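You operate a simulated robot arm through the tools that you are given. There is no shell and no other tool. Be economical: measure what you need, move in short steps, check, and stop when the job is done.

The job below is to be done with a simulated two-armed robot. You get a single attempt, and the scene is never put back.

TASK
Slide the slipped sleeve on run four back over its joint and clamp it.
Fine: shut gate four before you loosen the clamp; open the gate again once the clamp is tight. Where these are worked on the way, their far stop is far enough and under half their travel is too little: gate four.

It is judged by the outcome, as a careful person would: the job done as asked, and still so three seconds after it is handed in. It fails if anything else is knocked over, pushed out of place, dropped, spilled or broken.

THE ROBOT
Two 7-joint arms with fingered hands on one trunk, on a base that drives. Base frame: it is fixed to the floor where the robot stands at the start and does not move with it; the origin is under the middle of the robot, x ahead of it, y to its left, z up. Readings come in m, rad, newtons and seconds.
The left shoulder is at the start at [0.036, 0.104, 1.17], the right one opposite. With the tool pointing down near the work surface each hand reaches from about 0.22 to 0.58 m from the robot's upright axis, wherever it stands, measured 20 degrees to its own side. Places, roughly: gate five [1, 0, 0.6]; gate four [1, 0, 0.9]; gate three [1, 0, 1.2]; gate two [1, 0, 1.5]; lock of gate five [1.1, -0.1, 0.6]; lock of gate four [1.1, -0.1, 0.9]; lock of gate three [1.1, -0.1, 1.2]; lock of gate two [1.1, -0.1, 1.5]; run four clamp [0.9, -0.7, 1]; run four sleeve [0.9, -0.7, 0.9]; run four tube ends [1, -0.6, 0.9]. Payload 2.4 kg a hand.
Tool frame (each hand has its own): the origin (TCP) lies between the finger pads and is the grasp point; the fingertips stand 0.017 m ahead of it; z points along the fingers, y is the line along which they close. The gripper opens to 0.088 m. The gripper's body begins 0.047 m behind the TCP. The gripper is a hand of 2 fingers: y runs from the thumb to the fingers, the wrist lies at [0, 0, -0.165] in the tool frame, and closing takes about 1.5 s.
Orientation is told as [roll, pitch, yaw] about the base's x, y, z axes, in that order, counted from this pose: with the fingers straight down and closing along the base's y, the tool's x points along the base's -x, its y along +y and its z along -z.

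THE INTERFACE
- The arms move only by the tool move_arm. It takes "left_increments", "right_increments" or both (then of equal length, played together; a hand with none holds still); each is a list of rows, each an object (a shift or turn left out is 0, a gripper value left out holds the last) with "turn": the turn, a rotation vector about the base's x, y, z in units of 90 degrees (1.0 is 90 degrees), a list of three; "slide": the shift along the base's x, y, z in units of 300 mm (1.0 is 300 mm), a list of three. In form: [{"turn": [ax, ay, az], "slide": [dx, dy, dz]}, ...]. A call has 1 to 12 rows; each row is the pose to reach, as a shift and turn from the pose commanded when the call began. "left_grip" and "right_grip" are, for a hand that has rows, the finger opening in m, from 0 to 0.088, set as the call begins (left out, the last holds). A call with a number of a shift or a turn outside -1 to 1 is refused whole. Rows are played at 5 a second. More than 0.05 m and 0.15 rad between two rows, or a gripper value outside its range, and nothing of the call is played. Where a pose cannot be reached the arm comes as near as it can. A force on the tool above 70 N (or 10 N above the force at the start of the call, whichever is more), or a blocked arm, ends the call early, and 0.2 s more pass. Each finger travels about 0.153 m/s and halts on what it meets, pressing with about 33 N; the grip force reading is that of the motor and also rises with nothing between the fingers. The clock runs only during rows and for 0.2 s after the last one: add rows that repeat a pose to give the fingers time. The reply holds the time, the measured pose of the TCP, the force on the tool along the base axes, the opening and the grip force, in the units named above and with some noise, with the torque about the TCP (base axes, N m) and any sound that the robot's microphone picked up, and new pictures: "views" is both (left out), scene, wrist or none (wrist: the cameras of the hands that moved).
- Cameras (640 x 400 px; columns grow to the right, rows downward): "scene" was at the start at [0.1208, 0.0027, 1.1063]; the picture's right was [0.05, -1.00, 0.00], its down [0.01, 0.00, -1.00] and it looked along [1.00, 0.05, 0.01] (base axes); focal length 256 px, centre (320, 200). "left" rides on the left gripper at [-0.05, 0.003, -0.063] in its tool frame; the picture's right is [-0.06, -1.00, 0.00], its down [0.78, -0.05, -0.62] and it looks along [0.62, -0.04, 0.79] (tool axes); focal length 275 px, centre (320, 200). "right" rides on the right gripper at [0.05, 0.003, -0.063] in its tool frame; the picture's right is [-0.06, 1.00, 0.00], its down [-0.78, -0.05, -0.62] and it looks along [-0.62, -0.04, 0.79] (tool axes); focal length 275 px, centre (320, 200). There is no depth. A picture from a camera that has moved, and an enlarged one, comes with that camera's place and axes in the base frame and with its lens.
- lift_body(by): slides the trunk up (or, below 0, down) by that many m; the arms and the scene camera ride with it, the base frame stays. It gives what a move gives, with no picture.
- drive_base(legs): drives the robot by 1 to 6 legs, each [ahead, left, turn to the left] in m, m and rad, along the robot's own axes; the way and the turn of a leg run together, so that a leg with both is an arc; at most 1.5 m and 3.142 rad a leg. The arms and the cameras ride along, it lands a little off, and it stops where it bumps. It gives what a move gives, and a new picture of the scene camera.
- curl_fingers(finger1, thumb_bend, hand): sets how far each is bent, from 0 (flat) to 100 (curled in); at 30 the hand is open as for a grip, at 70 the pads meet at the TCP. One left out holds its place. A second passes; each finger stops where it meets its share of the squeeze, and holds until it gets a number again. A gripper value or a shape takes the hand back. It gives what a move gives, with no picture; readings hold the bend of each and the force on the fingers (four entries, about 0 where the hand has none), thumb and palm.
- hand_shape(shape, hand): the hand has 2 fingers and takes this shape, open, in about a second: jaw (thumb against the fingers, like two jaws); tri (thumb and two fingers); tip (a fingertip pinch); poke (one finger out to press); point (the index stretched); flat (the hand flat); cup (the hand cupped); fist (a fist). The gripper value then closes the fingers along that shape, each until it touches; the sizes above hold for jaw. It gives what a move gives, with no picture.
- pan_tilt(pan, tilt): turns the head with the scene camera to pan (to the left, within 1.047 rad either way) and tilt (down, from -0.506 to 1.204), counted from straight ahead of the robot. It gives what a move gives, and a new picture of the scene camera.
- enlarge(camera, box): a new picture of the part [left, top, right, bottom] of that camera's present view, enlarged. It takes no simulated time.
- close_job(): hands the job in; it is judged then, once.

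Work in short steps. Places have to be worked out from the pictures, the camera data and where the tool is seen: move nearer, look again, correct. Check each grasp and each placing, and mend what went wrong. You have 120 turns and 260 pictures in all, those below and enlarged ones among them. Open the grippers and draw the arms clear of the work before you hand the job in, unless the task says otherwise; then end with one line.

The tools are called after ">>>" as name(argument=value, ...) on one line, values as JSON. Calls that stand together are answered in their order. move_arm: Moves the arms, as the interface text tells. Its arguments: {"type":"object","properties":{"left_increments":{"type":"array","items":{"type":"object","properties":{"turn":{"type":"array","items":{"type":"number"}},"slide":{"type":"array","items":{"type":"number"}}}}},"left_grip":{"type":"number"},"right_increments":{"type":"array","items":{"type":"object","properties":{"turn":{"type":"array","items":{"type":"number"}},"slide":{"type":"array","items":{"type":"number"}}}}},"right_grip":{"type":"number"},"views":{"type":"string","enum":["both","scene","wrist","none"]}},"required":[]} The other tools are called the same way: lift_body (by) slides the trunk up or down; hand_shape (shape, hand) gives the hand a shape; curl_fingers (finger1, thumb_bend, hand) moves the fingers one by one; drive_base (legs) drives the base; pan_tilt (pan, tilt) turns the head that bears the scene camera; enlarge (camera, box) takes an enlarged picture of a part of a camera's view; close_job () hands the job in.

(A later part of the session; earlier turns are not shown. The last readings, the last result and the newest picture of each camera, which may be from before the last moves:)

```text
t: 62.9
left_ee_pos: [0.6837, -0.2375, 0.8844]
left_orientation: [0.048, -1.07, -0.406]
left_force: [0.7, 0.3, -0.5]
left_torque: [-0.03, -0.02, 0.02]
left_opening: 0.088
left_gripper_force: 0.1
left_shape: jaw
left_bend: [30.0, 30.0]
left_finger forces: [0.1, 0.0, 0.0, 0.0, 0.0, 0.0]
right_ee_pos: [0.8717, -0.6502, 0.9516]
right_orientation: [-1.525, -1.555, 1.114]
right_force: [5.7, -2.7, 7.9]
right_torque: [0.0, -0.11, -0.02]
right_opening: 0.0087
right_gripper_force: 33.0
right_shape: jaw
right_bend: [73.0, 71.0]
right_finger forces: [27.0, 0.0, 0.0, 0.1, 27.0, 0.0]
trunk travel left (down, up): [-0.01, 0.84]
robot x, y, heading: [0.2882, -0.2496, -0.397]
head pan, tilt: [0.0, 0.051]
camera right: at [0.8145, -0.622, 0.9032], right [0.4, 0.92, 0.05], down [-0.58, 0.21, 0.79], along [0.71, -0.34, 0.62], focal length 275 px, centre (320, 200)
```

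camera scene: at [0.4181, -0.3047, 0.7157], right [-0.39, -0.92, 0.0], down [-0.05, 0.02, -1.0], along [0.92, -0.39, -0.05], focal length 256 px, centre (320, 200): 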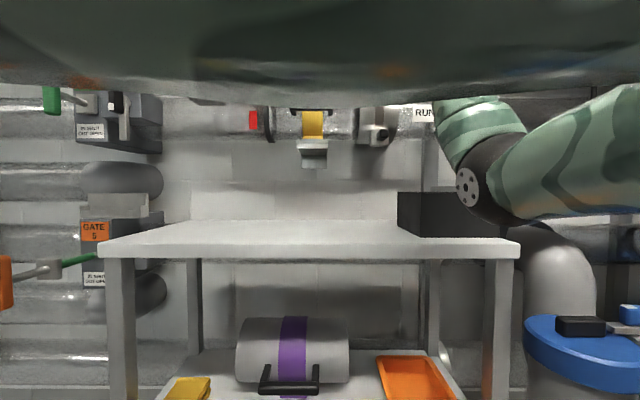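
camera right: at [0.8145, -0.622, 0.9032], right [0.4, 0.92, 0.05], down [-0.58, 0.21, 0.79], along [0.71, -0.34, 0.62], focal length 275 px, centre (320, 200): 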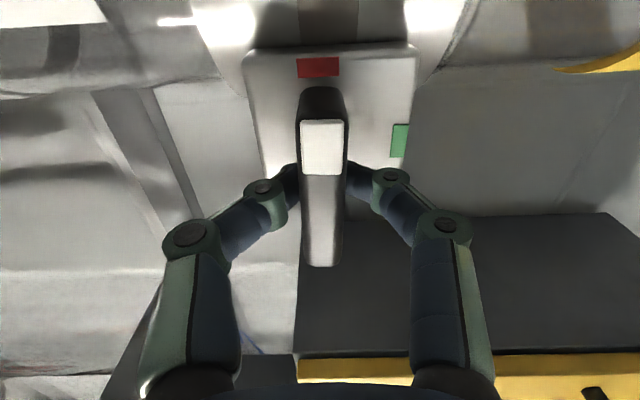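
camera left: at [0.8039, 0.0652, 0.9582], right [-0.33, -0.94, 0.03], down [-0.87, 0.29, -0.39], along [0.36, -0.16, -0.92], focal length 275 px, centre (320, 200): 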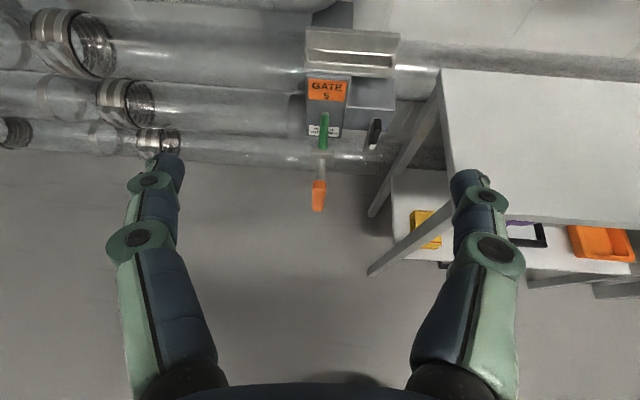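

The lever now points to red, so the clamp is loose. I slide the sleeve left along the tube, first 0.03 m.

>>> move_arm(right_increments=[{"slide": [0.013, 0.031, 0]}, {"slide": [0.026, 0.061, 0]}, {"slide": [0.039, 0.092, 0]}, {"slide": [0.039, 0.092, 0]}])

```text
t: 63.9
left_ee_pos: [0.6841, -0.2374, 0.884]
left_orientation: [0.047, -1.071, -0.404]
left_force: [1.0, 0.8, -1.1]
left_torque: [0.0, 0.02, -0.01]
left_opening: 0.0878
left_gripper_force: 0.1
left_shape: jaw
left_bend: [30.0, 30.0]
left_finger forces: [0.0, 0.0, 0.0, 0.1, 0.0, 0.0]
right_ee_pos: [0.8831, -0.6224, 0.9517]
right_orientation: [-1.453, -1.558, 1.044]
right_force: [4.9, -5.6, 9.2]
right_torque: [0.01, -0.06, -0.08]
right_opening: 0.0102
right_gripper_force: 33.1
right_shape: jaw
right_bend: [74.0, 71.0]
right_finger forces: [23.7, 0.1, 0.1, 0.0, 27.2, 0.0]
trunk travel left (down, up): [-0.01, 0.84]
robot x, y, heading: [0.2905, -0.2483, -0.401]
head pan, tilt: [0.0, 0.051]
camera scene: at [0.418, -0.3049, 0.7157], right [-0.39, -0.92, 0.0], down [-0.05, 0.02, -1.0], along [0.92, -0.39, -0.05], focal length 256 px, centre (320, 200)
camera right: at [0.8263, -0.595, 0.903], right [0.4, 0.92, 0.05], down [-0.58, 0.21, 0.79], along [0.71, -0.34, 0.62], focal length 275 px, centre (320, 200)
```

scene: 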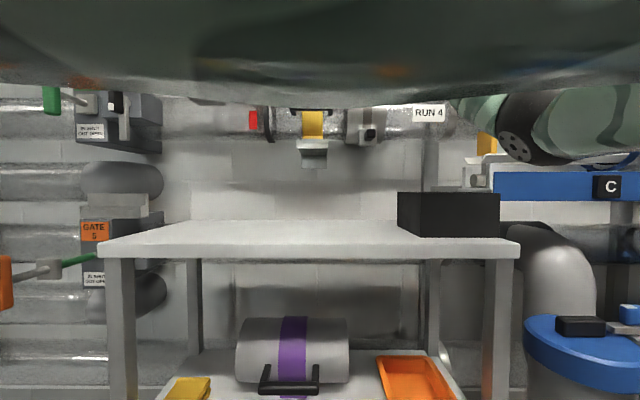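
right: 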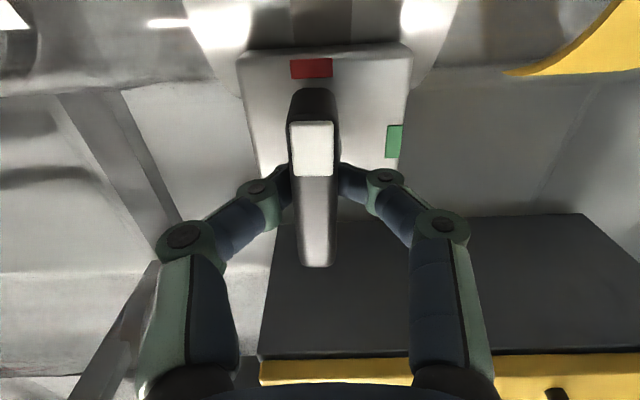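

The sleeve moves along smoothly. I go the remaining 0.02 m and check with an enlarged view.

>>> move_arm(right_increments=[{"slide": [0.013, 0.031, 0]}, {"slide": [0.026, 0.061, 0]}, {"slide": [0.026, 0.061, 0]}], views="wrist")

>>> enlarge(camera="scene", box=[280, 95, 440, 175])

```text
t: 64.7
left_ee_pos: [0.6848, -0.2382, 0.8839]
left_orientation: [0.046, -1.071, -0.405]
left_force: [-0.1, 1.9, 0.1]
left_torque: [0.01, 0.04, 0.01]
left_opening: 0.0878
left_gripper_force: 0.1
left_shape: jaw
left_bend: [30.0, 30.0]
left_finger forces: [0.0, 0.1, 0.1, 0.0, 0.1, 0.0]
right_ee_pos: [0.8915, -0.6035, 0.9525]
right_orientation: [-1.457, -1.557, 1.049]
right_force: [7.9, -7.5, 10.5]
right_torque: [-0.02, -0.1, -0.04]
right_opening: 0.0103
right_gripper_force: 33.1
right_shape: jaw
right_bend: [73.0, 72.0]
right_finger forces: [23.2, 0.1, 0.1, 0.0, 26.3, 0.1]
trunk travel left (down, up): [-0.01, 0.84]
robot x, y, heading: [0.2911, -0.25, -0.402]
head pan, tilt: [0.0, 0.051]
camera right: at [0.834, -0.5762, 0.9028], right [0.4, 0.92, 0.05], down [-0.58, 0.21, 0.79], along [0.71, -0.34, 0.62], focal length 275 px, centre (320, 200)
```

right: 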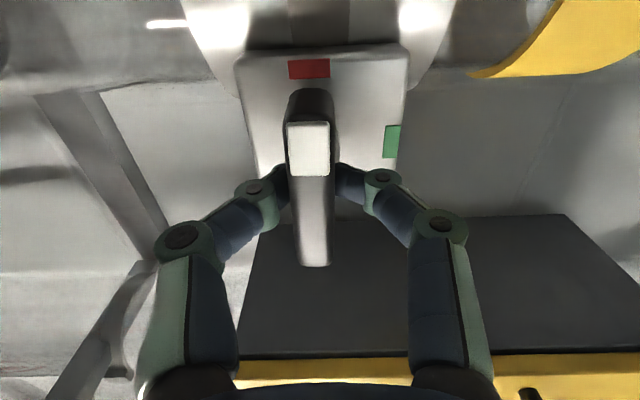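

```text
4.00 times, centred on (360, 135) of scene
camera zoom: at [0.4182, -0.3049, 0.7157], right [-0.39, -0.92, 0.0], down [-0.05, 0.02, -1.0], along [0.92, -0.39, -0.05], focal length 1022 px, centre (160, 460)
```

zoom: 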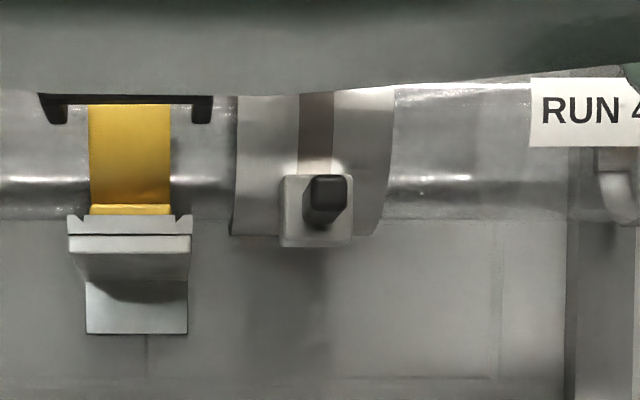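

By triangulation, the sleeve centre is within about 3 mm of the joint. I nudge it 2–3 mm further left and turn the lever back towards green.

>>> move_arm(right_increments=[{"slide": [0.004, 0.009, 0]}, {"slide": [0.004, 0.009, 0]}, {"turn": [0.0765, -0.033, 0], "slide": [0.004, 0.009, 0]}, {"turn": [0.153, -0.066, 0], "slide": [0.004, 0.009, 0]}, {"turn": [0.23, -0.099, 0], "slide": [0.004, 0.009, 0]}, {"turn": [0.306, -0.132, 0], "slide": [0.004, 0.009, 0]}, {"turn": [0.383, -0.165, 0], "slide": [0.004, 0.009, 0]}, {"turn": [0.459, -0.198, 0], "slide": [0.004, 0.009, 0]}], views="wrist")

>>> move_arm(right_increments=[{"turn": [0.0765, -0.033, 0]}, {"turn": [0.153, -0.066, 0]}, {"turn": [0.23, -0.099, 0]}, {"turn": [0.306, -0.132, 0]}, {"turn": [0.383, -0.165, 0]}, {"turn": [0.463, -0.2, 0]}, {"turn": [0.463, -0.2, 0]}], views="wrist")

```text
t: 66.5
left_ee_pos: [0.6843, -0.2379, 0.8853]
left_orientation: [0.048, -1.071, -0.407]
left_force: [0.4, 0.3, 0.1]
left_torque: [-0.01, 0.0, -0.02]
left_opening: 0.0879
left_gripper_force: 0.0
left_shape: jaw
left_bend: [30.0, 30.0]
left_finger forces: [0.0, 0.0, 0.0, 0.1, 0.0, 0.2]
right_ee_pos: [0.8914, -0.6012, 0.953]
right_orientation: [1.571, -0.795, -1.977]
right_force: [5.0, -14.6, 16.4]
right_torque: [-0.13, -0.1, -0.11]
right_opening: 0.0106
right_gripper_force: 33.1
right_shape: jaw
right_bend: [73.0, 72.0]
right_finger forces: [26.4, 0.1, 0.1, 0.1, 23.8, 0.0]
trunk travel left (down, up): [-0.01, 0.84]
robot x, y, heading: [0.2871, -0.251, -0.403]
head pan, tilt: [0.0, 0.051]
camera right: at [0.8482, -0.5432, 0.9197], right [0.27, 0.61, 0.74], down [-0.8, -0.29, 0.53], along [0.54, -0.73, 0.41], focal length 275 px, centre (320, 200)
```

right: 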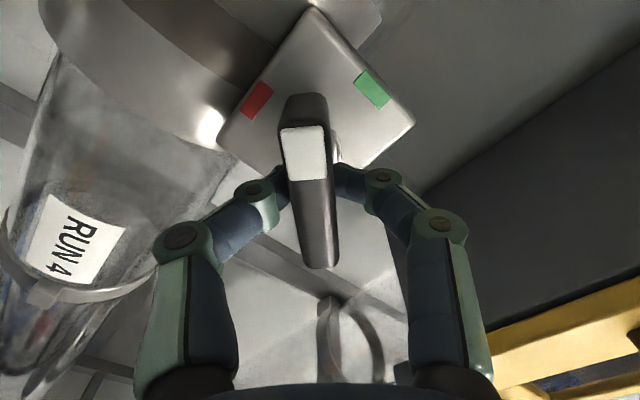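

```text
t: 68.1
left_ee_pos: [0.6837, -0.2398, 0.8847]
left_orientation: [0.054, -1.073, -0.409]
left_force: [0.7, 0.2, -0.1]
left_torque: [0.03, -0.01, 0.0]
left_opening: 0.0879
left_gripper_force: 0.1
left_shape: jaw
left_bend: [30.0, 30.0]
left_finger forces: [0.0, 0.1, 0.0, 0.0, 0.1, 0.0]
right_ee_pos: [0.8924, -0.603, 0.951]
right_orientation: [1.568, -0.003, -1.978]
right_force: [-1.8, -19.7, 4.1]
right_torque: [-0.04, -0.05, -0.17]
right_opening: 0.011
right_gripper_force: 33.2
right_shape: jaw
right_bend: [73.0, 72.0]
right_finger forces: [26.9, 0.0, 0.0, 0.1, 23.8, 0.0]
trunk travel left (down, up): [-0.01, 0.84]
robot x, y, heading: [0.2841, -0.2454, -0.403]
head pan, tilt: [0.0, 0.051]
camera right: at [0.8533, -0.5325, 0.9547], right [-0.02, -0.06, 1.0], down [-0.88, -0.48, -0.04], along [0.48, -0.88, -0.04], focal length 275 px, centre (320, 200)
```

right: 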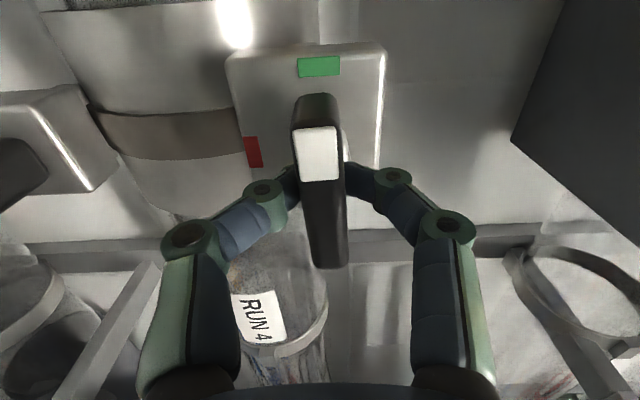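

The lever is almost at green, maybe a few degrees short. I turn a further 8° to press it on its stop.

>>> move_arm(right_increments=[{"turn": [0.04, -0.017, 0]}, {"turn": [0.085, -0.036, 0]}, {"turn": [0.085, -0.036, 0]}], views="wrist")

```text
t: 68.9
left_ee_pos: [0.6834, -0.239, 0.8843]
left_orientation: [0.052, -1.073, -0.41]
left_force: [0.9, 0.8, 0.5]
left_torque: [0.03, -0.01, 0.0]
left_opening: 0.088
left_gripper_force: 0.1
left_shape: jaw
left_bend: [30.0, 30.0]
left_finger forces: [0.0, 0.1, 0.0, 0.0, 0.0, 0.0]
right_ee_pos: [0.8928, -0.6042, 0.9514]
right_orientation: [1.569, 0.142, -1.977]
right_force: [-3.9, -19.0, 0.2]
right_torque: [-0.15, 0.01, -0.19]
right_opening: 0.0111
right_gripper_force: 32.8
right_shape: jaw
right_bend: [73.0, 72.0]
right_finger forces: [27.2, 0.1, 0.0, 0.0, 26.3, 0.0]
trunk travel left (down, up): [-0.01, 0.84]
robot x, y, heading: [0.2884, -0.2455, -0.401]
head pan, tilt: [0.0, 0.051]
camera right: at [0.8531, -0.5333, 0.962], right [-0.08, -0.19, 0.98], down [-0.87, -0.46, -0.16], along [0.48, -0.87, -0.13], focal length 275 px, centre (320, 200)
```

right: 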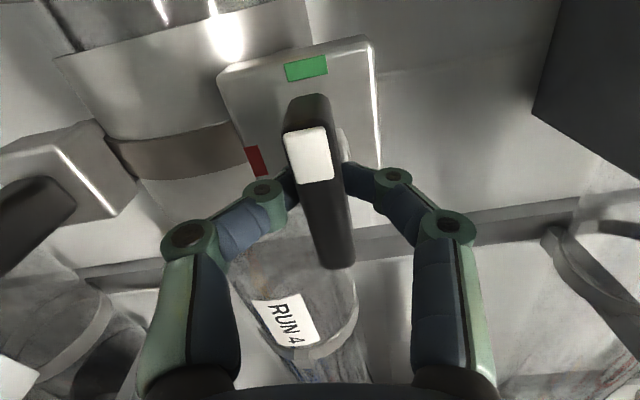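

The lever stays with the box now, so it is at its stop. I release it and withdraw.

>>> move_arm(right_increments=[{"slide": [0, 0, 0]}, {"slide": [0, 0, 0]}, {"slide": [0, 0, 0]}, {"slide": [-0.09, 0.039, 0]}, {"slide": [-0.18, 0.078, 0]}, {"slide": [-0.28, 0.12, 0]}, {"slide": [-0.38, 0.163, 0]}, {"slide": [-0.38, 0.163, 0]}], right_grip=0.06, views="wrist")

```text
t: 70.7
left_ee_pos: [0.6838, -0.2374, 0.8847]
left_orientation: [0.047, -1.073, -0.404]
left_force: [0.5, -0.5, -0.3]
left_torque: [-0.03, 0.0, 0.03]
left_opening: 0.0876
left_gripper_force: 0.1
left_shape: jaw
left_bend: [30.0, 30.0]
left_finger forces: [0.0, 0.0, 0.1, 0.0, 0.1, 0.0]
right_ee_pos: [0.7789, -0.5529, 0.9509]
right_orientation: [1.57, 0.138, -1.977]
right_force: [0.6, -0.5, 0.3]
right_torque: [0.02, -0.03, 0.0]
right_opening: 0.0598
right_gripper_force: 0.1
right_shape: jaw
right_bend: [68.0, 66.0]
right_finger forces: [0.0, 0.0, 0.0, 0.1, 0.0, 0.1]
trunk travel left (down, up): [-0.01, 0.84]
robot x, y, heading: [0.2919, -0.2473, -0.404]
head pan, tilt: [0.0, 0.051]
camera right: at [0.7393, -0.4822, 0.9614], right [-0.08, -0.18, 0.98], down [-0.87, -0.46, -0.15], along [0.48, -0.87, -0.12], focal length 275 px, centre (320, 200)
```

right: 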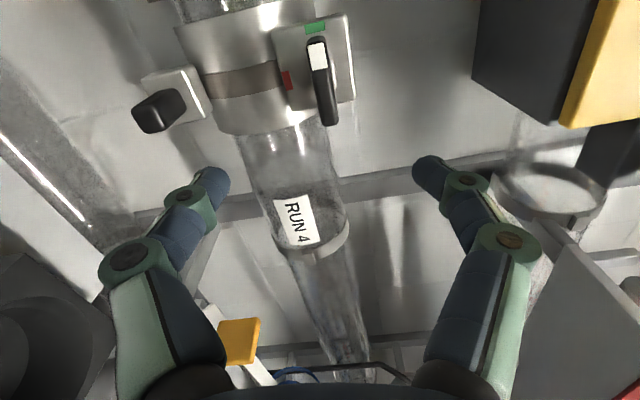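

The lever points to green. I back off and raise the trunk for a head-on check of the sleeve over the joint.

>>> drive_base(legs=[[-0.2, 0.0, 0.0]])

>>> lift_body(by=0.24)

>>> pan_tilt(pan=-0.1, tilt=0.05)

>>> enlarge(camera="scene", box=[280, 170, 400, 250])

```text
t: 72.3
left_ee_pos: [0.4993, -0.1593, 0.8846]
left_orientation: [0.048, -1.072, -0.404]
left_force: [-0.1, -0.2, -1.0]
left_torque: [0.0, 0.0, 0.03]
left_opening: 0.088
left_gripper_force: 0.1
left_shape: jaw
left_bend: [30.0, 30.0]
left_finger forces: [0.0, 0.0, 0.0, 0.1, 0.0, 0.0]
right_ee_pos: [0.5926, -0.4738, 0.9513]
right_orientation: [1.571, 0.138, -1.979]
right_force: [0.1, -0.3, 0.0]
right_torque: [0.01, -0.03, -0.01]
right_opening: 0.0597
right_gripper_force: 0.0
right_shape: jaw
right_bend: [68.0, 66.0]
right_finger forces: [0.0, 0.0, 0.0, 0.0, 0.0, 0.0]
trunk travel left (down, up): [-0.01, 0.84]
robot x, y, heading: [0.1013, -0.1674, -0.406]
head pan, tilt: [0.0, 0.051]
camera scene: at [0.2326, -0.2261, 0.7156], right [-0.39, -0.92, 0.0], down [-0.05, 0.02, -1.0], along [0.92, -0.39, -0.05], focal length 256 px, centre (320, 200)
```

scene: 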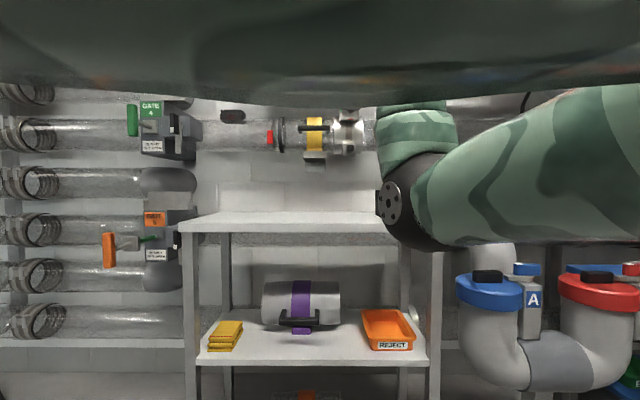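

```text
t: 74.8
left_ee_pos: [0.4993, -0.1591, 1.1244]
left_orientation: [0.046, -1.072, -0.405]
left_force: [-0.4, 1.3, -0.3]
left_torque: [-0.01, 0.01, 0.01]
left_opening: 0.0879
left_gripper_force: 0.0
left_shape: jaw
left_bend: [30.0, 30.0]
left_finger forces: [0.0, 0.0, 0.0, 0.0, 0.0, 0.1]
right_ee_pos: [0.5923, -0.4728, 1.1904]
right_orientation: [1.569, 0.137, -1.978]
right_force: [-0.2, 0.7, 0.1]
right_torque: [0.0, -0.03, -0.01]
right_opening: 0.0598
right_gripper_force: 0.0
right_shape: jaw
right_bend: [68.0, 66.0]
right_finger forces: [0.1, 0.0, 0.0, 0.0, 0.1, 0.0]
trunk travel left (down, up): [-0.25, 0.6]
robot x, y, heading: [0.106, -0.1675, -0.403]
head pan, tilt: [0.0, 0.051]
```

```text
t: 75.5
left_ee_pos: [0.4993, -0.1588, 1.1244]
left_orientation: [0.047, -1.071, -0.407]
left_force: [-1.2, 0.3, -0.5]
left_torque: [0.01, 0.04, 0.01]
left_opening: 0.088
left_gripper_force: 0.1
left_shape: jaw
left_bend: [30.0, 30.0]
left_finger forces: [0.0, 0.1, 0.1, 0.0, 0.1, 0.0]
right_ee_pos: [0.593, -0.4735, 1.1908]
right_orientation: [1.569, 0.139, -1.978]
right_force: [0.9, 0.0, 0.1]
right_torque: [0.02, -0.04, -0.04]
right_opening: 0.0599
right_gripper_force: 0.0
right_shape: jaw
right_bend: [68.0, 66.0]
right_finger forces: [0.0, 0.0, 0.0, 0.0, 0.0, 0.1]
trunk travel left (down, up): [-0.25, 0.6]
robot x, y, heading: [0.1059, -0.171, -0.395]
head pan, tilt: [-0.099, 0.051]
camera scene: at [0.2171, -0.2293, 0.9501], right [-0.48, -0.88, 0.0], down [-0.04, 0.02, -1.0], along [0.88, -0.48, -0.05], focal length 256 px, centre (320, 200)
```

scene: 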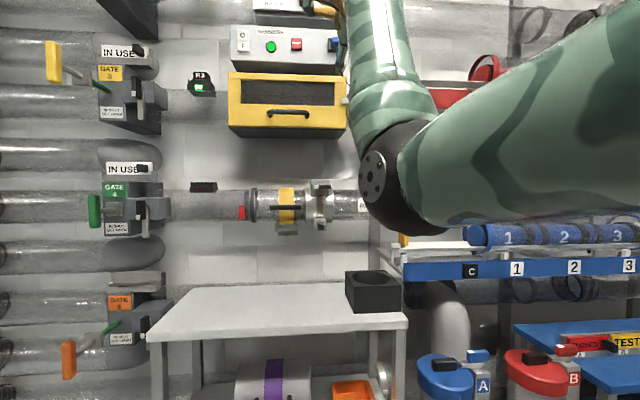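

```text
5.00 times, centred on (340, 210) of scene
camera zoom: at [0.2171, -0.2293, 0.9501], right [-0.48, -0.88, 0.0], down [-0.04, 0.02, -1.0], along [0.88, -0.48, -0.05], focal length 1277 px, centre (220, 150)
```

zoom: 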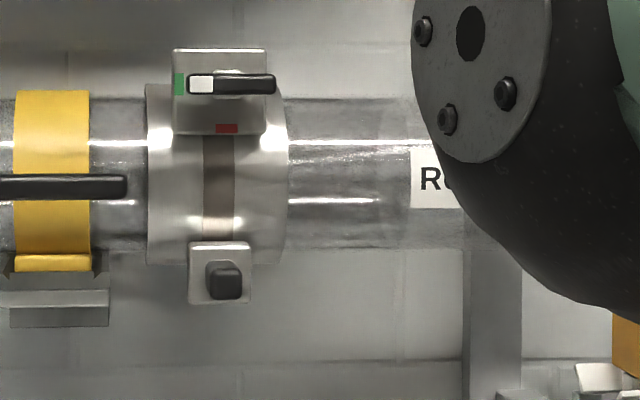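

The sleeve is clamped (green) and covers the joint. Now I pull the right hand back clear before driving to the gate.

>>> move_arm(right_increments=[{"slide": [-0.12, 0.05, -0.04]}, {"slide": [-0.24, 0.1, -0.08]}, {"slide": [-0.36, 0.15, -0.12]}, {"slide": [-0.48, 0.2, -0.16]}, {"slide": [-0.6, 0.25, -0.2]}, {"slide": [-0.72, 0.27, -0.24]}, {"slide": [-0.72, 0.27, -0.24]}], views="none")

>>> drive_base(legs=[[0.0, 0.325, 0.0]])

```text
t: 77.1
left_ee_pos: [0.4991, -0.1592, 1.1247]
left_orientation: [0.048, -1.073, -0.403]
left_force: [0.2, -0.1, -0.9]
left_torque: [0.0, -0.01, 0.02]
left_opening: 0.0878
left_gripper_force: 0.0
left_shape: jaw
left_bend: [30.0, 30.0]
left_finger forces: [0.1, 0.0, 0.0, 0.0, 0.0, 0.0]
right_ee_pos: [0.4127, -0.3897, 1.1456]
right_orientation: [1.57, 0.139, -1.979]
right_force: [0.5, 0.0, 0.5]
right_torque: [0.0, 0.01, 0.03]
right_opening: 0.0597
right_gripper_force: 0.1
right_shape: jaw
right_bend: [68.0, 66.0]
right_finger forces: [0.0, 0.0, 0.1, 0.0, 0.0, 0.0]
right hand out of reach, approached as far as the arm can: row 5, 6, 7
trunk travel left (down, up): [-0.25, 0.6]
robot x, y, heading: [0.1016, -0.1726, -0.4]
head pan, tilt: [-0.099, 0.051]
```

```text
t: 79.2
left_ee_pos: [0.6259, 0.1415, 1.1239]
left_orientation: [0.047, -1.071, -0.405]
left_force: [-0.6, -0.4, -0.2]
left_torque: [0.02, 0.01, -0.01]
left_opening: 0.088
left_gripper_force: 0.1
left_shape: jaw
left_bend: [30.0, 30.0]
left_finger forces: [0.0, 0.1, 0.1, 0.0, 0.1, 0.0]
right_ee_pos: [0.541, -0.0899, 1.146]
right_orientation: [1.57, 0.138, -1.975]
right_force: [0.1, 0.4, -0.5]
right_torque: [0.0, 0.02, 0.0]
right_opening: 0.0596
right_gripper_force: 0.0
right_shape: jaw
right_bend: [68.0, 66.0]
right_finger forces: [0.0, 0.0, 0.0, 0.1, 0.0, 0.0]
trunk travel left (down, up): [-0.25, 0.6]
robot x, y, heading: [0.2346, 0.1326, -0.401]
head pan, tilt: [-0.099, 0.051]
camera scene: at [0.3443, 0.0709, 0.9501], right [-0.48, -0.88, 0.0], down [-0.04, 0.02, -1.0], along [0.88, -0.48, -0.05], focal length 256 px, centre (320, 200)
```

scene: 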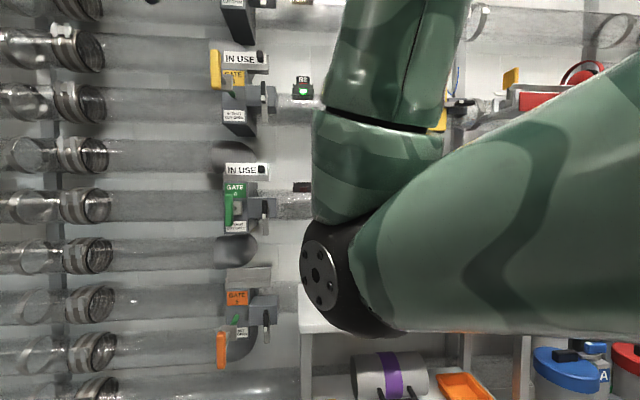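

I drive the last 0.14 m ahead and lower the left hand in front of gate four.

>>> drive_base(legs=[[0.14, 0.0, 0.0]])

>>> move_arm(left_increments=[{"slide": [0.03, -0.013, -0.12]}, {"slide": [0.06, -0.026, -0.24]}, {"slide": [0.09, -0.04, -0.36]}, {"slide": [0.12, -0.052, -0.48]}, {"slide": [0.15, -0.064, -0.6]}, {"slide": [0.18, -0.077, -0.7]}, {"slide": [0.21, -0.09, -0.787]}, {"slide": [0.21, -0.09, -0.787]}])

```text
t: 80.5
left_ee_pos: [0.7534, 0.0875, 1.1233]
left_orientation: [0.048, -1.073, -0.403]
left_force: [0.3, 0.0, 0.4]
left_torque: [0.0, 0.01, 0.03]
left_opening: 0.0879
left_gripper_force: 0.0
left_shape: jaw
left_bend: [30.0, 30.0]
left_finger forces: [0.0, 0.0, 0.0, 0.0, 0.1, 0.1]
right_ee_pos: [0.6672, -0.1428, 1.1459]
right_orientation: [1.568, 0.139, -1.977]
right_force: [-0.3, 0.1, 0.4]
right_torque: [0.01, 0.0, 0.01]
right_opening: 0.0599
right_gripper_force: 0.0
right_shape: jaw
right_bend: [68.0, 66.0]
right_finger forces: [0.0, 0.1, 0.0, 0.1, 0.0, 0.1]
trunk travel left (down, up): [-0.25, 0.6]
robot x, y, heading: [0.3551, 0.0756, -0.402]
head pan, tilt: [-0.099, 0.051]
camera scene: at [0.4715, 0.0174, 0.9501], right [-0.48, -0.88, 0.0], down [-0.04, 0.02, -1.0], along [0.88, -0.48, -0.05], focal length 256 px, centre (320, 200)
```

scene: 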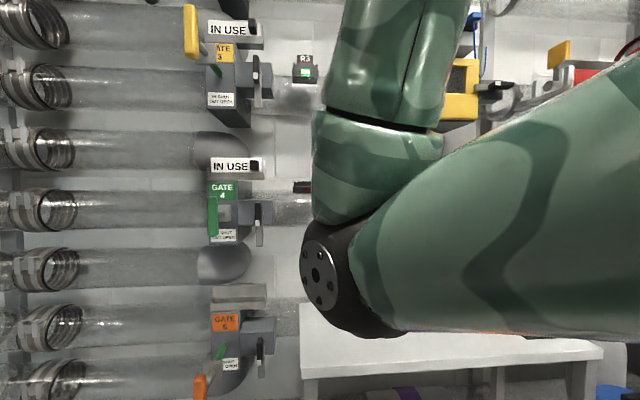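

```text
t: 82.3
left_ee_pos: [0.8125, 0.0561, 0.8931]
left_orientation: [0.045, -1.075, -0.414]
left_force: [-0.2, 0.2, -0.4]
left_torque: [-0.02, 0.01, 0.01]
left_opening: 0.088
left_gripper_force: 0.0
left_shape: jaw
left_bend: [30.0, 30.0]
left_finger forces: [0.0, 0.0, 0.0, 0.0, 0.0, 0.0]
left hand out of reach, approached as far as the arm can: row 2, 3, 4, 5, 7
right_ee_pos: [0.6674, -0.1431, 1.1468]
right_orientation: [1.569, 0.137, -1.976]
right_force: [0.0, 0.2, 0.6]
right_torque: [0.02, -0.01, 0.03]
right_opening: 0.0598
right_gripper_force: 0.1
right_shape: jaw
right_bend: [68.0, 66.0]
right_finger forces: [0.0, 0.0, 0.0, 0.0, 0.0, 0.0]
trunk travel left (down, up): [-0.25, 0.6]
robot x, y, heading: [0.3587, 0.0754, -0.4]
head pan, tilt: [-0.099, 0.051]
camera scene: at [0.4715, 0.0173, 0.9501], right [-0.48, -0.88, 0.0], down [-0.04, 0.02, -1.0], along [0.88, -0.48, -0.05], focal length 256 px, centre (320, 200)
camera left: at [0.7841, 0.0708, 0.9659], right [-0.34, -0.94, 0.03], down [-0.87, 0.3, -0.4], along [0.36, -0.16, -0.92], focal length 275 px, centre (320, 200)
```

scene: 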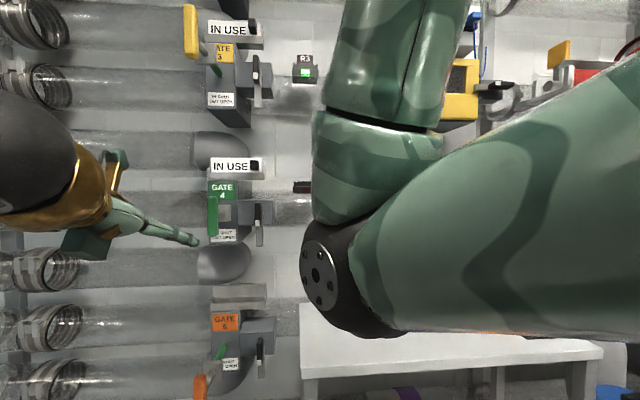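
left: 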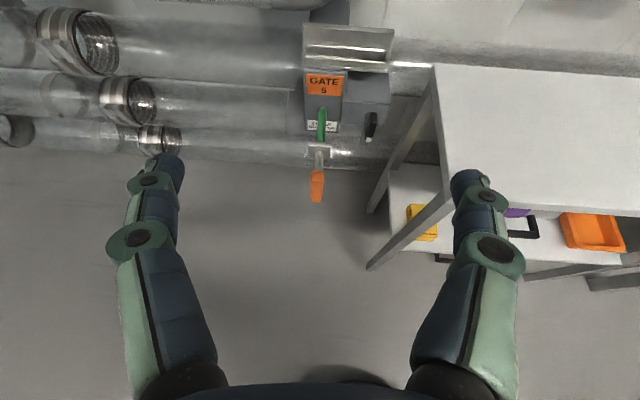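

The hand is back in front of gate four. I advance to the shut handle with a narrower opening (0.05 m) to stay clear of the lock lever.

>>> move_arm(left_increments=[{"slide": [0.12, -0.05, -0.017]}, {"slide": [0.24, -0.1, -0.017]}, {"slide": [0.36, -0.148, -0.017]}, {"slide": [0.48, -0.197, -0.017]}, {"slide": [0.56, -0.23, -0.017]}, {"slide": [0.56, -0.23, -0.017]}], left_grip=0.05, views="wrist")

```text
t: 83.7
left_ee_pos: [0.9841, -0.0075, 0.8837]
left_orientation: [0.048, -1.072, -0.402]
left_force: [-0.2, 0.1, 0.6]
left_torque: [-0.02, -0.02, 0.0]
left_opening: 0.0503
left_gripper_force: 0.1
left_shape: jaw
left_bend: [72.0, 70.0]
left_finger forces: [0.1, 0.0, 0.0, 0.0, 0.0, 0.0]
right_ee_pos: [0.6674, -0.1429, 1.1457]
right_orientation: [1.568, 0.138, -1.975]
right_force: [0.8, -0.1, 0.5]
right_torque: [-0.04, 0.01, -0.01]
right_opening: 0.0596
right_gripper_force: 0.1
right_shape: jaw
right_bend: [68.0, 66.0]
right_finger forces: [0.1, 0.0, 0.0, 0.0, 0.0, 0.0]
trunk travel left (down, up): [-0.25, 0.6]
robot x, y, heading: [0.3551, 0.0788, -0.399]
head pan, tilt: [-0.099, 0.051]
camera left: at [0.9557, 0.0058, 0.9569], right [-0.33, -0.94, 0.03], down [-0.87, 0.29, -0.39], along [0.36, -0.16, -0.92], focal length 275 px, centre (320, 200)
```

left: 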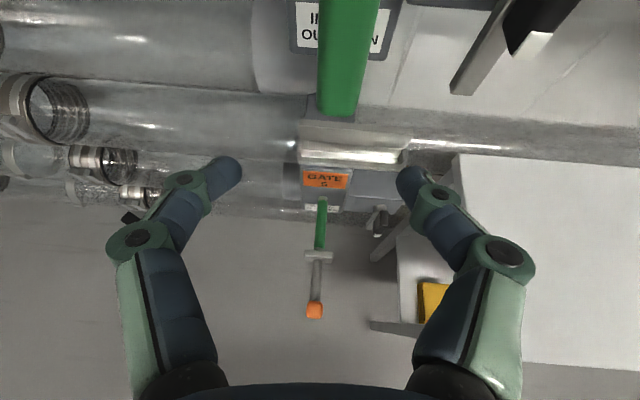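

The bar is about 6 mm right of centre and 0.045 m ahead. I correct, advance, and then close.

>>> move_arm(left_increments=[{"slide": [0.04, -0.03, 0.013]}, {"slide": [0.085, -0.055, 0.013]}, {"slide": [0.13, -0.078, 0.013]}, {"slide": [0.13, -0.078, 0.013]}], views="none")

>>> move_arm(left_increments=[{"slide": [0, 0, 0]}, {"slide": [0, 0, 0]}, {"slide": [0, 0, 0]}, {"slide": [0, 0, 0]}], left_grip=0.0, views="wrist")

```text
t: 84.7
left_ee_pos: [1.0236, -0.031, 0.8863]
left_orientation: [0.047, -1.07, -0.403]
left_force: [0.4, -0.3, 0.7]
left_torque: [-0.02, 0.0, 0.0]
left_opening: 0.0505
left_gripper_force: 0.0
left_shape: jaw
left_bend: [72.0, 70.0]
left_finger forces: [0.0, 0.0, 0.0, 0.0, 0.0, 0.0]
right_ee_pos: [0.6673, -0.1431, 1.1459]
right_orientation: [1.57, 0.137, -1.977]
right_force: [-0.7, 0.3, 1.6]
right_torque: [0.03, 0.0, -0.02]
right_opening: 0.0597
right_gripper_force: 0.0
right_shape: jaw
right_bend: [68.0, 66.0]
right_finger forces: [0.0, 0.0, 0.0, 0.0, 0.1, 0.0]
trunk travel left (down, up): [-0.25, 0.6]
robot x, y, heading: [0.3566, 0.0775, -0.398]
head pan, tilt: [-0.099, 0.051]
```

```text
t: 85.7
left_ee_pos: [1.0218, -0.031, 0.8867]
left_orientation: [0.047, -1.071, -0.404]
left_force: [-5.6, 2.6, -1.4]
left_torque: [0.05, 0.02, 0.02]
left_opening: 0.0129
left_gripper_force: 32.2
left_shape: jaw
left_bend: [73.0, 70.0]
left_finger forces: [27.2, 0.1, 0.0, 0.1, 33.5, 0.0]
right_ee_pos: [0.667, -0.1417, 1.1457]
right_orientation: [1.57, 0.138, -1.976]
right_force: [0.0, 0.7, -0.4]
right_torque: [0.01, 0.0, 0.0]
right_opening: 0.0598
right_gripper_force: 0.0
right_shape: jaw
right_bend: [68.0, 66.0]
right_finger forces: [0.0, 0.1, 0.0, 0.1, 0.1, 0.0]
trunk travel left (down, up): [-0.25, 0.6]
robot x, y, heading: [0.3589, 0.0777, -0.396]
head pan, tilt: [-0.099, 0.051]
camera left: at [0.9943, -0.0169, 0.961], right [-0.33, -0.95, 0.03], down [-0.87, 0.29, -0.39], along [0.36, -0.16, -0.92], focal length 275 px, centre (320, 200)
```

left: 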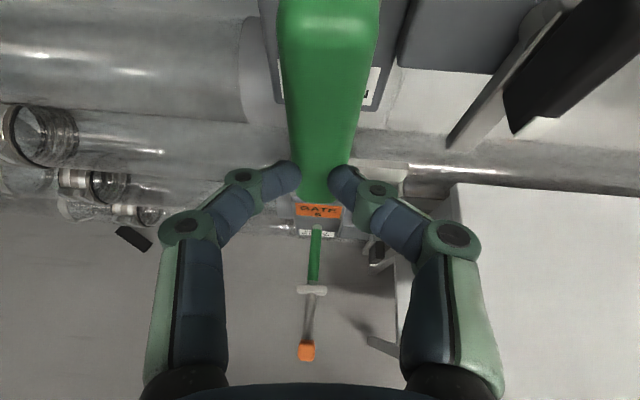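

The bar is gripped. I pull it out along the normal, about 0.085 m.

>>> move_arm(left_increments=[{"slide": [-0.033, 0.014, 0]}, {"slide": [-0.065, 0.028, 0]}, {"slide": [-0.098, 0.042, 0]}, {"slide": [-0.13, 0.056, 0]}, {"slide": [-0.163, 0.07, 0]}, {"slide": [-0.195, 0.084, 0]}, {"slide": [-0.228, 0.098, 0]}, {"slide": [-0.26, 0.112, 0]}, {"slide": [-0.26, 0.112, 0]}])

```text
t: 87.7
left_ee_pos: [0.9455, 0.0016, 0.8862]
left_orientation: [0.047, -1.074, -0.4]
left_force: [0.8, 2.9, 7.0]
left_torque: [0.05, -0.1, 0.08]
left_opening: 0.0131
left_gripper_force: 32.7
left_shape: jaw
left_bend: [73.0, 70.0]
left_finger forces: [27.1, 0.0, 0.0, 0.0, 22.9, 0.0]
right_ee_pos: [0.6673, -0.1415, 1.1457]
right_orientation: [1.568, 0.14, -1.976]
right_force: [0.3, 0.2, 0.6]
right_torque: [-0.02, -0.03, 0.03]
right_opening: 0.0598
right_gripper_force: 0.1
right_shape: jaw
right_bend: [68.0, 66.0]
right_finger forces: [0.0, 0.1, 0.0, 0.1, 0.0, 0.0]
trunk travel left (down, up): [-0.25, 0.6]
robot x, y, heading: [0.358, 0.0754, -0.399]
head pan, tilt: [-0.099, 0.051]
camera scene: at [0.471, 0.0177, 0.9502], right [-0.48, -0.88, 0.0], down [-0.04, 0.02, -1.0], along [0.88, -0.48, -0.05], focal length 256 px, centre (320, 200)
camera left: at [0.9162, 0.0159, 0.9608], right [-0.33, -0.95, 0.03], down [-0.87, 0.29, -0.4], along [0.36, -0.16, -0.92], focal length 275 px, centre (320, 200)
```

scene: 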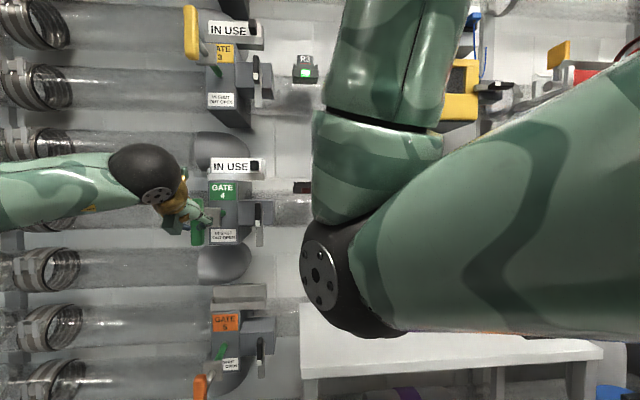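
left: 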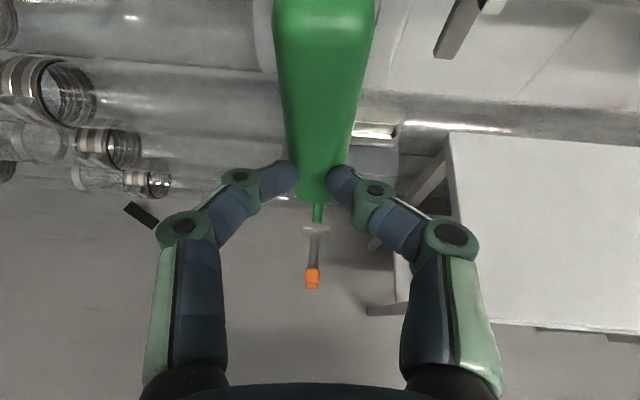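

It follows freely and is near its original position. I pull a bit more to find the open stop.

>>> move_arm(left_increments=[{"slide": [-0.016, 0.007, 0]}, {"slide": [-0.032, 0.014, 0]}, {"slide": [-0.048, 0.021, 0]}], views="wrist")

```text
t: 88.5
left_ee_pos: [0.9303, 0.0082, 0.8855]
left_orientation: [0.047, -1.071, -0.405]
left_force: [-0.3, -0.2, 0.3]
left_torque: [0.0, 0.0, 0.01]
left_opening: 0.0092
left_gripper_force: 33.1
left_shape: jaw
left_bend: [76.0, 76.0]
left_finger forces: [0.0, 0.1, 0.0, 0.0, 0.0, 0.0]
right_ee_pos: [0.6671, -0.1429, 1.1465]
right_orientation: [1.569, 0.137, -1.976]
right_force: [0.3, 0.3, -0.2]
right_torque: [0.05, -0.03, 0.06]
right_opening: 0.06
right_gripper_force: 0.0
right_shape: jaw
right_bend: [68.0, 66.0]
right_finger forces: [0.0, 0.0, 0.0, 0.1, 0.0, 0.0]
trunk travel left (down, up): [-0.25, 0.6]
robot x, y, heading: [0.3568, 0.0799, -0.394]
head pan, tilt: [-0.099, 0.051]
camera left: at [0.9019, 0.0218, 0.9597], right [-0.33, -0.94, 0.03], down [-0.87, 0.29, -0.39], along [0.36, -0.16, -0.92], focal length 275 px, centre (320, 200)
```

left: 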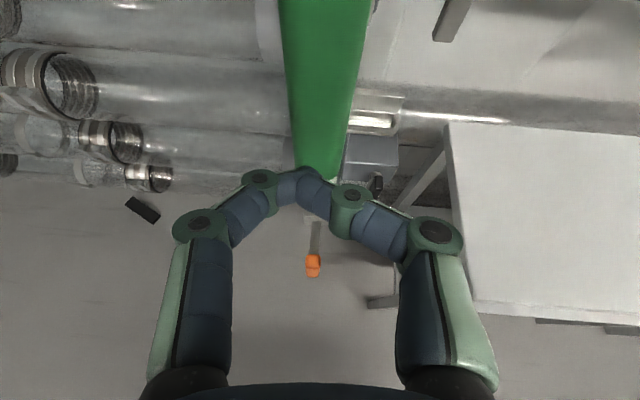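

The fingers slid off the bar at its stop. I back the left hand away and check the gate and the run-four indicator.

>>> move_arm(left_increments=[{"slide": [-0.12, 0.05, 0]}, {"slide": [-0.24, 0.1, 0]}, {"slide": [-0.36, 0.15, 0]}, {"slide": [-0.48, 0.2, 0]}, {"slide": [-0.48, 0.2, 0]}], views="none")

>>> move_arm(left_increments=[{"slide": [0, 0, 0]}, {"slide": [0, 0, 0]}, {"slide": [0, 0, 0]}, {"slide": [0, 0, 0]}], left_grip=0.088, views="none")

>>> drive_base(legs=[[-0.25, 0.0, 0.0], [0.0, -0.1, 0.0]])

>>> pan_tilt(pan=0.3, tilt=0.05)

```text
t: 89.7
left_ee_pos: [0.7946, 0.0626, 0.8848]
left_orientation: [0.048, -1.066, -0.401]
left_force: [-0.1, 0.6, 0.7]
left_torque: [0.02, -0.03, -0.01]
left_opening: 0.0092
left_gripper_force: 32.9
left_shape: jaw
left_bend: [76.0, 75.0]
left_finger forces: [0.0, 0.1, 0.0, 0.0, 0.0, 0.0]
left hand out of reach, approached as far as the arm can: row 4, 5
right_ee_pos: [0.6677, -0.1424, 1.1453]
right_orientation: [1.569, 0.139, -1.974]
right_force: [-0.9, -0.6, -0.3]
right_torque: [0.01, -0.02, 0.0]
right_opening: 0.0601
right_gripper_force: 0.1
right_shape: jaw
right_bend: [68.0, 66.0]
right_finger forces: [0.1, 0.0, 0.0, 0.0, 0.0, 0.0]
trunk travel left (down, up): [-0.25, 0.6]
robot x, y, heading: [0.3591, 0.0773, -0.402]
head pan, tilt: [-0.099, 0.051]
```

```text
t: 90.7
left_ee_pos: [0.7941, 0.0623, 0.8845]
left_orientation: [0.05, -1.069, -0.404]
left_force: [0.1, -0.2, 0.4]
left_torque: [-0.02, -0.03, 0.01]
left_opening: 0.0883
left_gripper_force: 0.1
left_shape: jaw
left_bend: [30.0, 30.0]
left_finger forces: [0.0, 0.0, 0.0, 0.1, 0.1, 0.0]
right_ee_pos: [0.6672, -0.1416, 1.1459]
right_orientation: [1.568, 0.137, -1.976]
right_force: [-0.2, 0.0, 0.6]
right_torque: [0.0, -0.02, 0.0]
right_opening: 0.0601
right_gripper_force: 0.1
right_shape: jaw
right_bend: [68.0, 66.0]
right_finger forces: [0.1, 0.0, 0.0, 0.0, 0.0, 0.1]
trunk travel left (down, up): [-0.25, 0.6]
robot x, y, heading: [0.3577, 0.0744, -0.398]
head pan, tilt: [-0.099, 0.051]
```

```text
t: 93.3
left_ee_pos: [0.5241, 0.0693, 0.8838]
left_orientation: [0.049, -1.069, -0.402]
left_force: [0.1, 0.1, -0.4]
left_torque: [0.01, 0.0, -0.02]
left_opening: 0.0883
left_gripper_force: 0.0
left_shape: jaw
left_bend: [30.0, 30.0]
left_finger forces: [0.0, 0.0, 0.0, 0.0, 0.1, 0.1]
right_ee_pos: [0.397, -0.1366, 1.1463]
right_orientation: [1.569, 0.138, -1.973]
right_force: [0.0, -0.5, 0.8]
right_torque: [0.03, 0.01, 0.01]
right_opening: 0.0596
right_gripper_force: 0.1
right_shape: jaw
right_bend: [68.0, 66.0]
right_finger forces: [0.0, 0.1, 0.1, 0.0, 0.0, 0.0]
trunk travel left (down, up): [-0.25, 0.6]
robot x, y, heading: [0.0844, 0.0809, -0.396]
head pan, tilt: [-0.099, 0.051]
camera scene: at [0.2005, 0.0229, 0.9501], right [-0.48, -0.88, 0.0], down [-0.04, 0.02, -1.0], along [0.88, -0.48, -0.05], focal length 256 px, centre (320, 200)
```

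scene: 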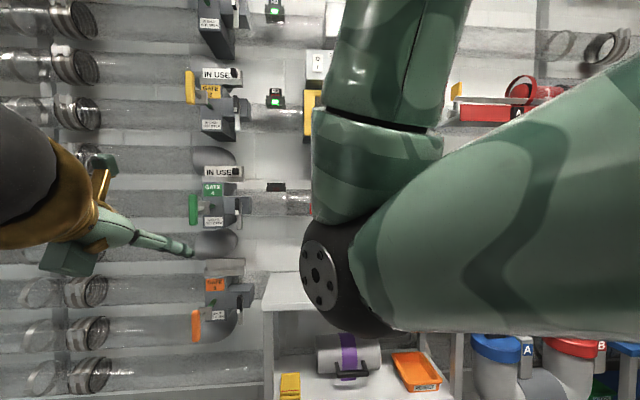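

```text
t: 94.2
left_ee_pos: [0.5235, 0.0684, 0.8855]
left_orientation: [0.05, -1.07, -0.402]
left_force: [-0.3, -0.1, 0.9]
left_torque: [-0.01, 0.01, 0.02]
left_opening: 0.0882
left_gripper_force: 0.0
left_shape: jaw
left_bend: [30.0, 30.0]
left_finger forces: [0.0, 0.0, 0.0, 0.0, 0.0, 0.0]
right_ee_pos: [0.3964, -0.137, 1.1462]
right_orientation: [1.57, 0.138, -1.974]
right_force: [0.2, 0.4, 0.1]
right_torque: [0.03, 0.03, 0.0]
right_opening: 0.0598
right_gripper_force: 0.1
right_shape: jaw
right_bend: [68.0, 66.0]
right_finger forces: [0.1, 0.0, 0.1, 0.0, 0.1, 0.0]
trunk travel left (down, up): [-0.25, 0.6]
robot x, y, heading: [0.0863, 0.0823, -0.4]
head pan, tilt: [0.3, 0.051]
camera scene: at [0.2111, 0.0574, 0.9501], right [-0.1, -1.0, 0.0], down [-0.05, 0.01, -1.0], along [0.99, -0.1, -0.05], focal length 256 px, centre (320, 200)
```

scene: 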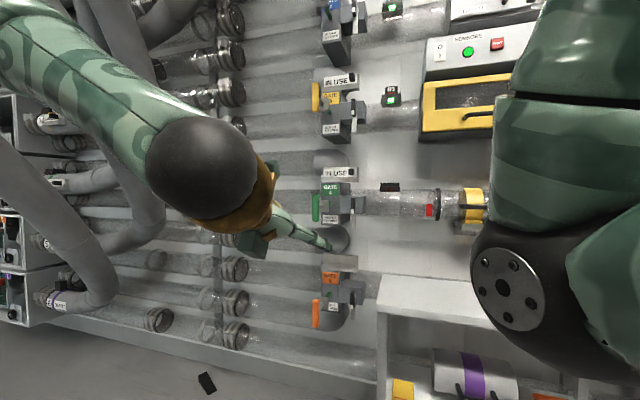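

>>> enlarge(camera="scene", box=[300, 70, 400, 240])

>>> enlarge(camera="scene", box=[305, 165, 365, 235])

```text
2.35 times, centred on (350, 155) of scene
camera zoom: at [0.2111, 0.0574, 0.9501], right [-0.1, -1.0, 0.0], down [-0.05, 0.01, -1.0], along [0.99, -0.1, -0.05], focal length 601 px, centre (249, 306)
```

zoom: 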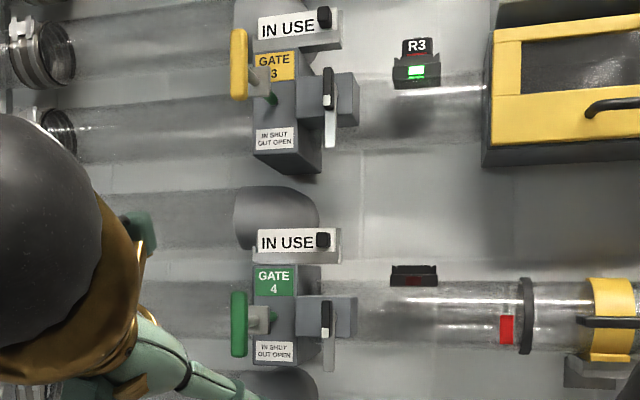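

```text
5.71 times, centred on (335, 200) of scene
camera zoom: at [0.2111, 0.0574, 0.9501], right [-0.1, -1.0, 0.0], down [-0.05, 0.01, -1.0], along [0.99, -0.1, -0.05], focal length 1460 px, centre (234, 200)
```

zoom: 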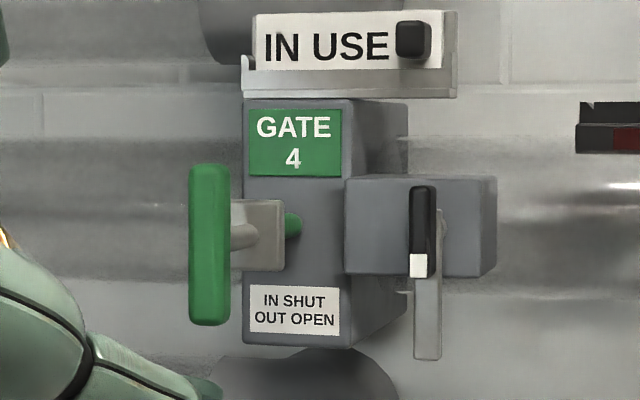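

Gate four is open again with its green rod showing, as on gate three; the sleeve is clamped on green, and both arms are clear. I open the right gripper fully and then hand in.

>>> move_arm(right_increments=[{"slide": [0, 0, 0]}, {"slide": [0, 0, 0]}, {"slide": [0, 0, 0]}], right_grip=0.088, views="none")

>>> drive_base(legs=[[-0.05, -0.45, 0.0]])

>>> pan_tilt(pan=0.1, tilt=0.05)

```text
t: 95.0
left_ee_pos: [0.5242, 0.0696, 0.8851]
left_orientation: [0.049, -1.07, -0.402]
left_force: [-0.4, 0.3, -0.2]
left_torque: [0.05, -0.03, 0.0]
left_opening: 0.0878
left_gripper_force: 0.1
left_shape: jaw
left_bend: [30.0, 30.0]
left_finger forces: [0.0, 0.0, 0.0, 0.0, 0.0, 0.0]
right_ee_pos: [0.3965, -0.1368, 1.1457]
right_orientation: [1.569, 0.137, -1.974]
right_force: [0.4, -0.2, -0.4]
right_torque: [0.0, 0.0, 0.04]
right_opening: 0.0879
right_gripper_force: 0.1
right_shape: jaw
right_bend: [30.0, 30.0]
right_finger forces: [0.0, 0.1, 0.0, 0.0, 0.1, 0.0]
trunk travel left (down, up): [-0.25, 0.6]
robot x, y, heading: [0.0864, 0.0804, -0.396]
head pan, tilt: [0.3, 0.051]
```

```text
t: 97.7
left_ee_pos: [0.3036, -0.3286, 0.8837]
left_orientation: [0.048, -1.07, -0.402]
left_force: [-0.3, 0.0, 0.2]
left_torque: [-0.01, -0.03, -0.01]
left_opening: 0.0879
left_gripper_force: 0.2
left_shape: jaw
left_bend: [30.0, 30.0]
left_finger forces: [0.0, 0.1, 0.0, 0.0, 0.0, 0.1]
right_ee_pos: [0.1752, -0.5342, 1.1465]
right_orientation: [1.571, 0.138, -1.973]
right_force: [-1.3, -0.5, 0.5]
right_torque: [0.01, 0.0, -0.01]
right_opening: 0.0878
right_gripper_force: 0.1
right_shape: jaw
right_bend: [30.0, 30.0]
right_finger forces: [0.0, 0.0, 0.0, 0.0, 0.0, 0.0]
trunk travel left (down, up): [-0.25, 0.6]
robot x, y, heading: [-0.1341, -0.3149, -0.396]
head pan, tilt: [0.3, 0.051]
camera scene: at [-0.0101, -0.339, 0.9501], right [-0.1, -1.0, 0.0], down [-0.05, 0.0, -1.0], along [0.99, -0.1, -0.05], focal length 256 px, centre (320, 200)
```

scene: 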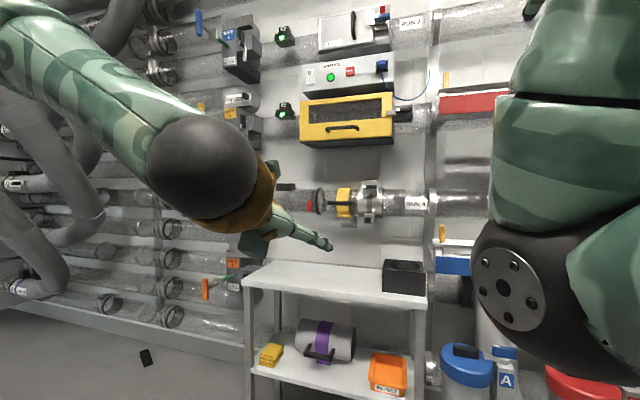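

```text
t: 98.5
left_ee_pos: [0.3024, -0.3273, 0.8842]
left_orientation: [0.049, -1.071, -0.4]
left_force: [0.1, -1.0, -0.4]
left_torque: [0.03, 0.01, 0.0]
left_opening: 0.0879
left_gripper_force: 0.0
left_shape: jaw
left_bend: [30.0, 30.0]
left_finger forces: [0.0, 0.1, 0.1, 0.1, 0.0, 0.0]
right_ee_pos: [0.1756, -0.5325, 1.1454]
right_orientation: [1.569, 0.137, -1.974]
right_force: [-0.2, 0.8, -0.7]
right_torque: [0.0, 0.01, -0.01]
right_opening: 0.0879
right_gripper_force: 0.0
right_shape: jaw
right_bend: [30.0, 30.0]
right_finger forces: [0.1, 0.0, 0.0, 0.0, 0.0, 0.1]
trunk travel left (down, up): [-0.25, 0.6]
robot x, y, heading: [-0.1327, -0.3136, -0.399]
head pan, tilt: [0.099, 0.051]
camera scene: at [-0.0137, -0.3569, 0.9501], right [-0.29, -0.96, 0.0], down [-0.05, 0.01, -1.0], along [0.95, -0.29, -0.05], focal length 256 px, centre (320, 200)
```

scene: 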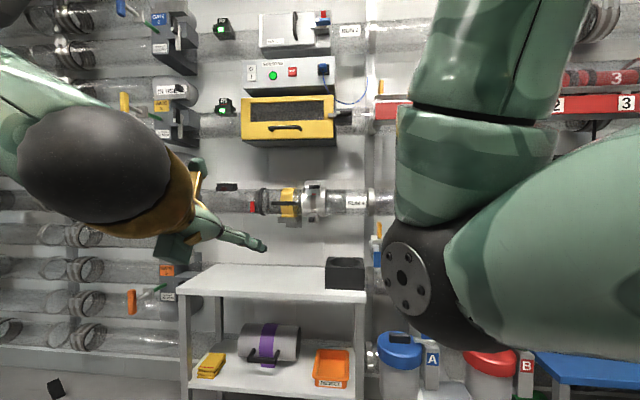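

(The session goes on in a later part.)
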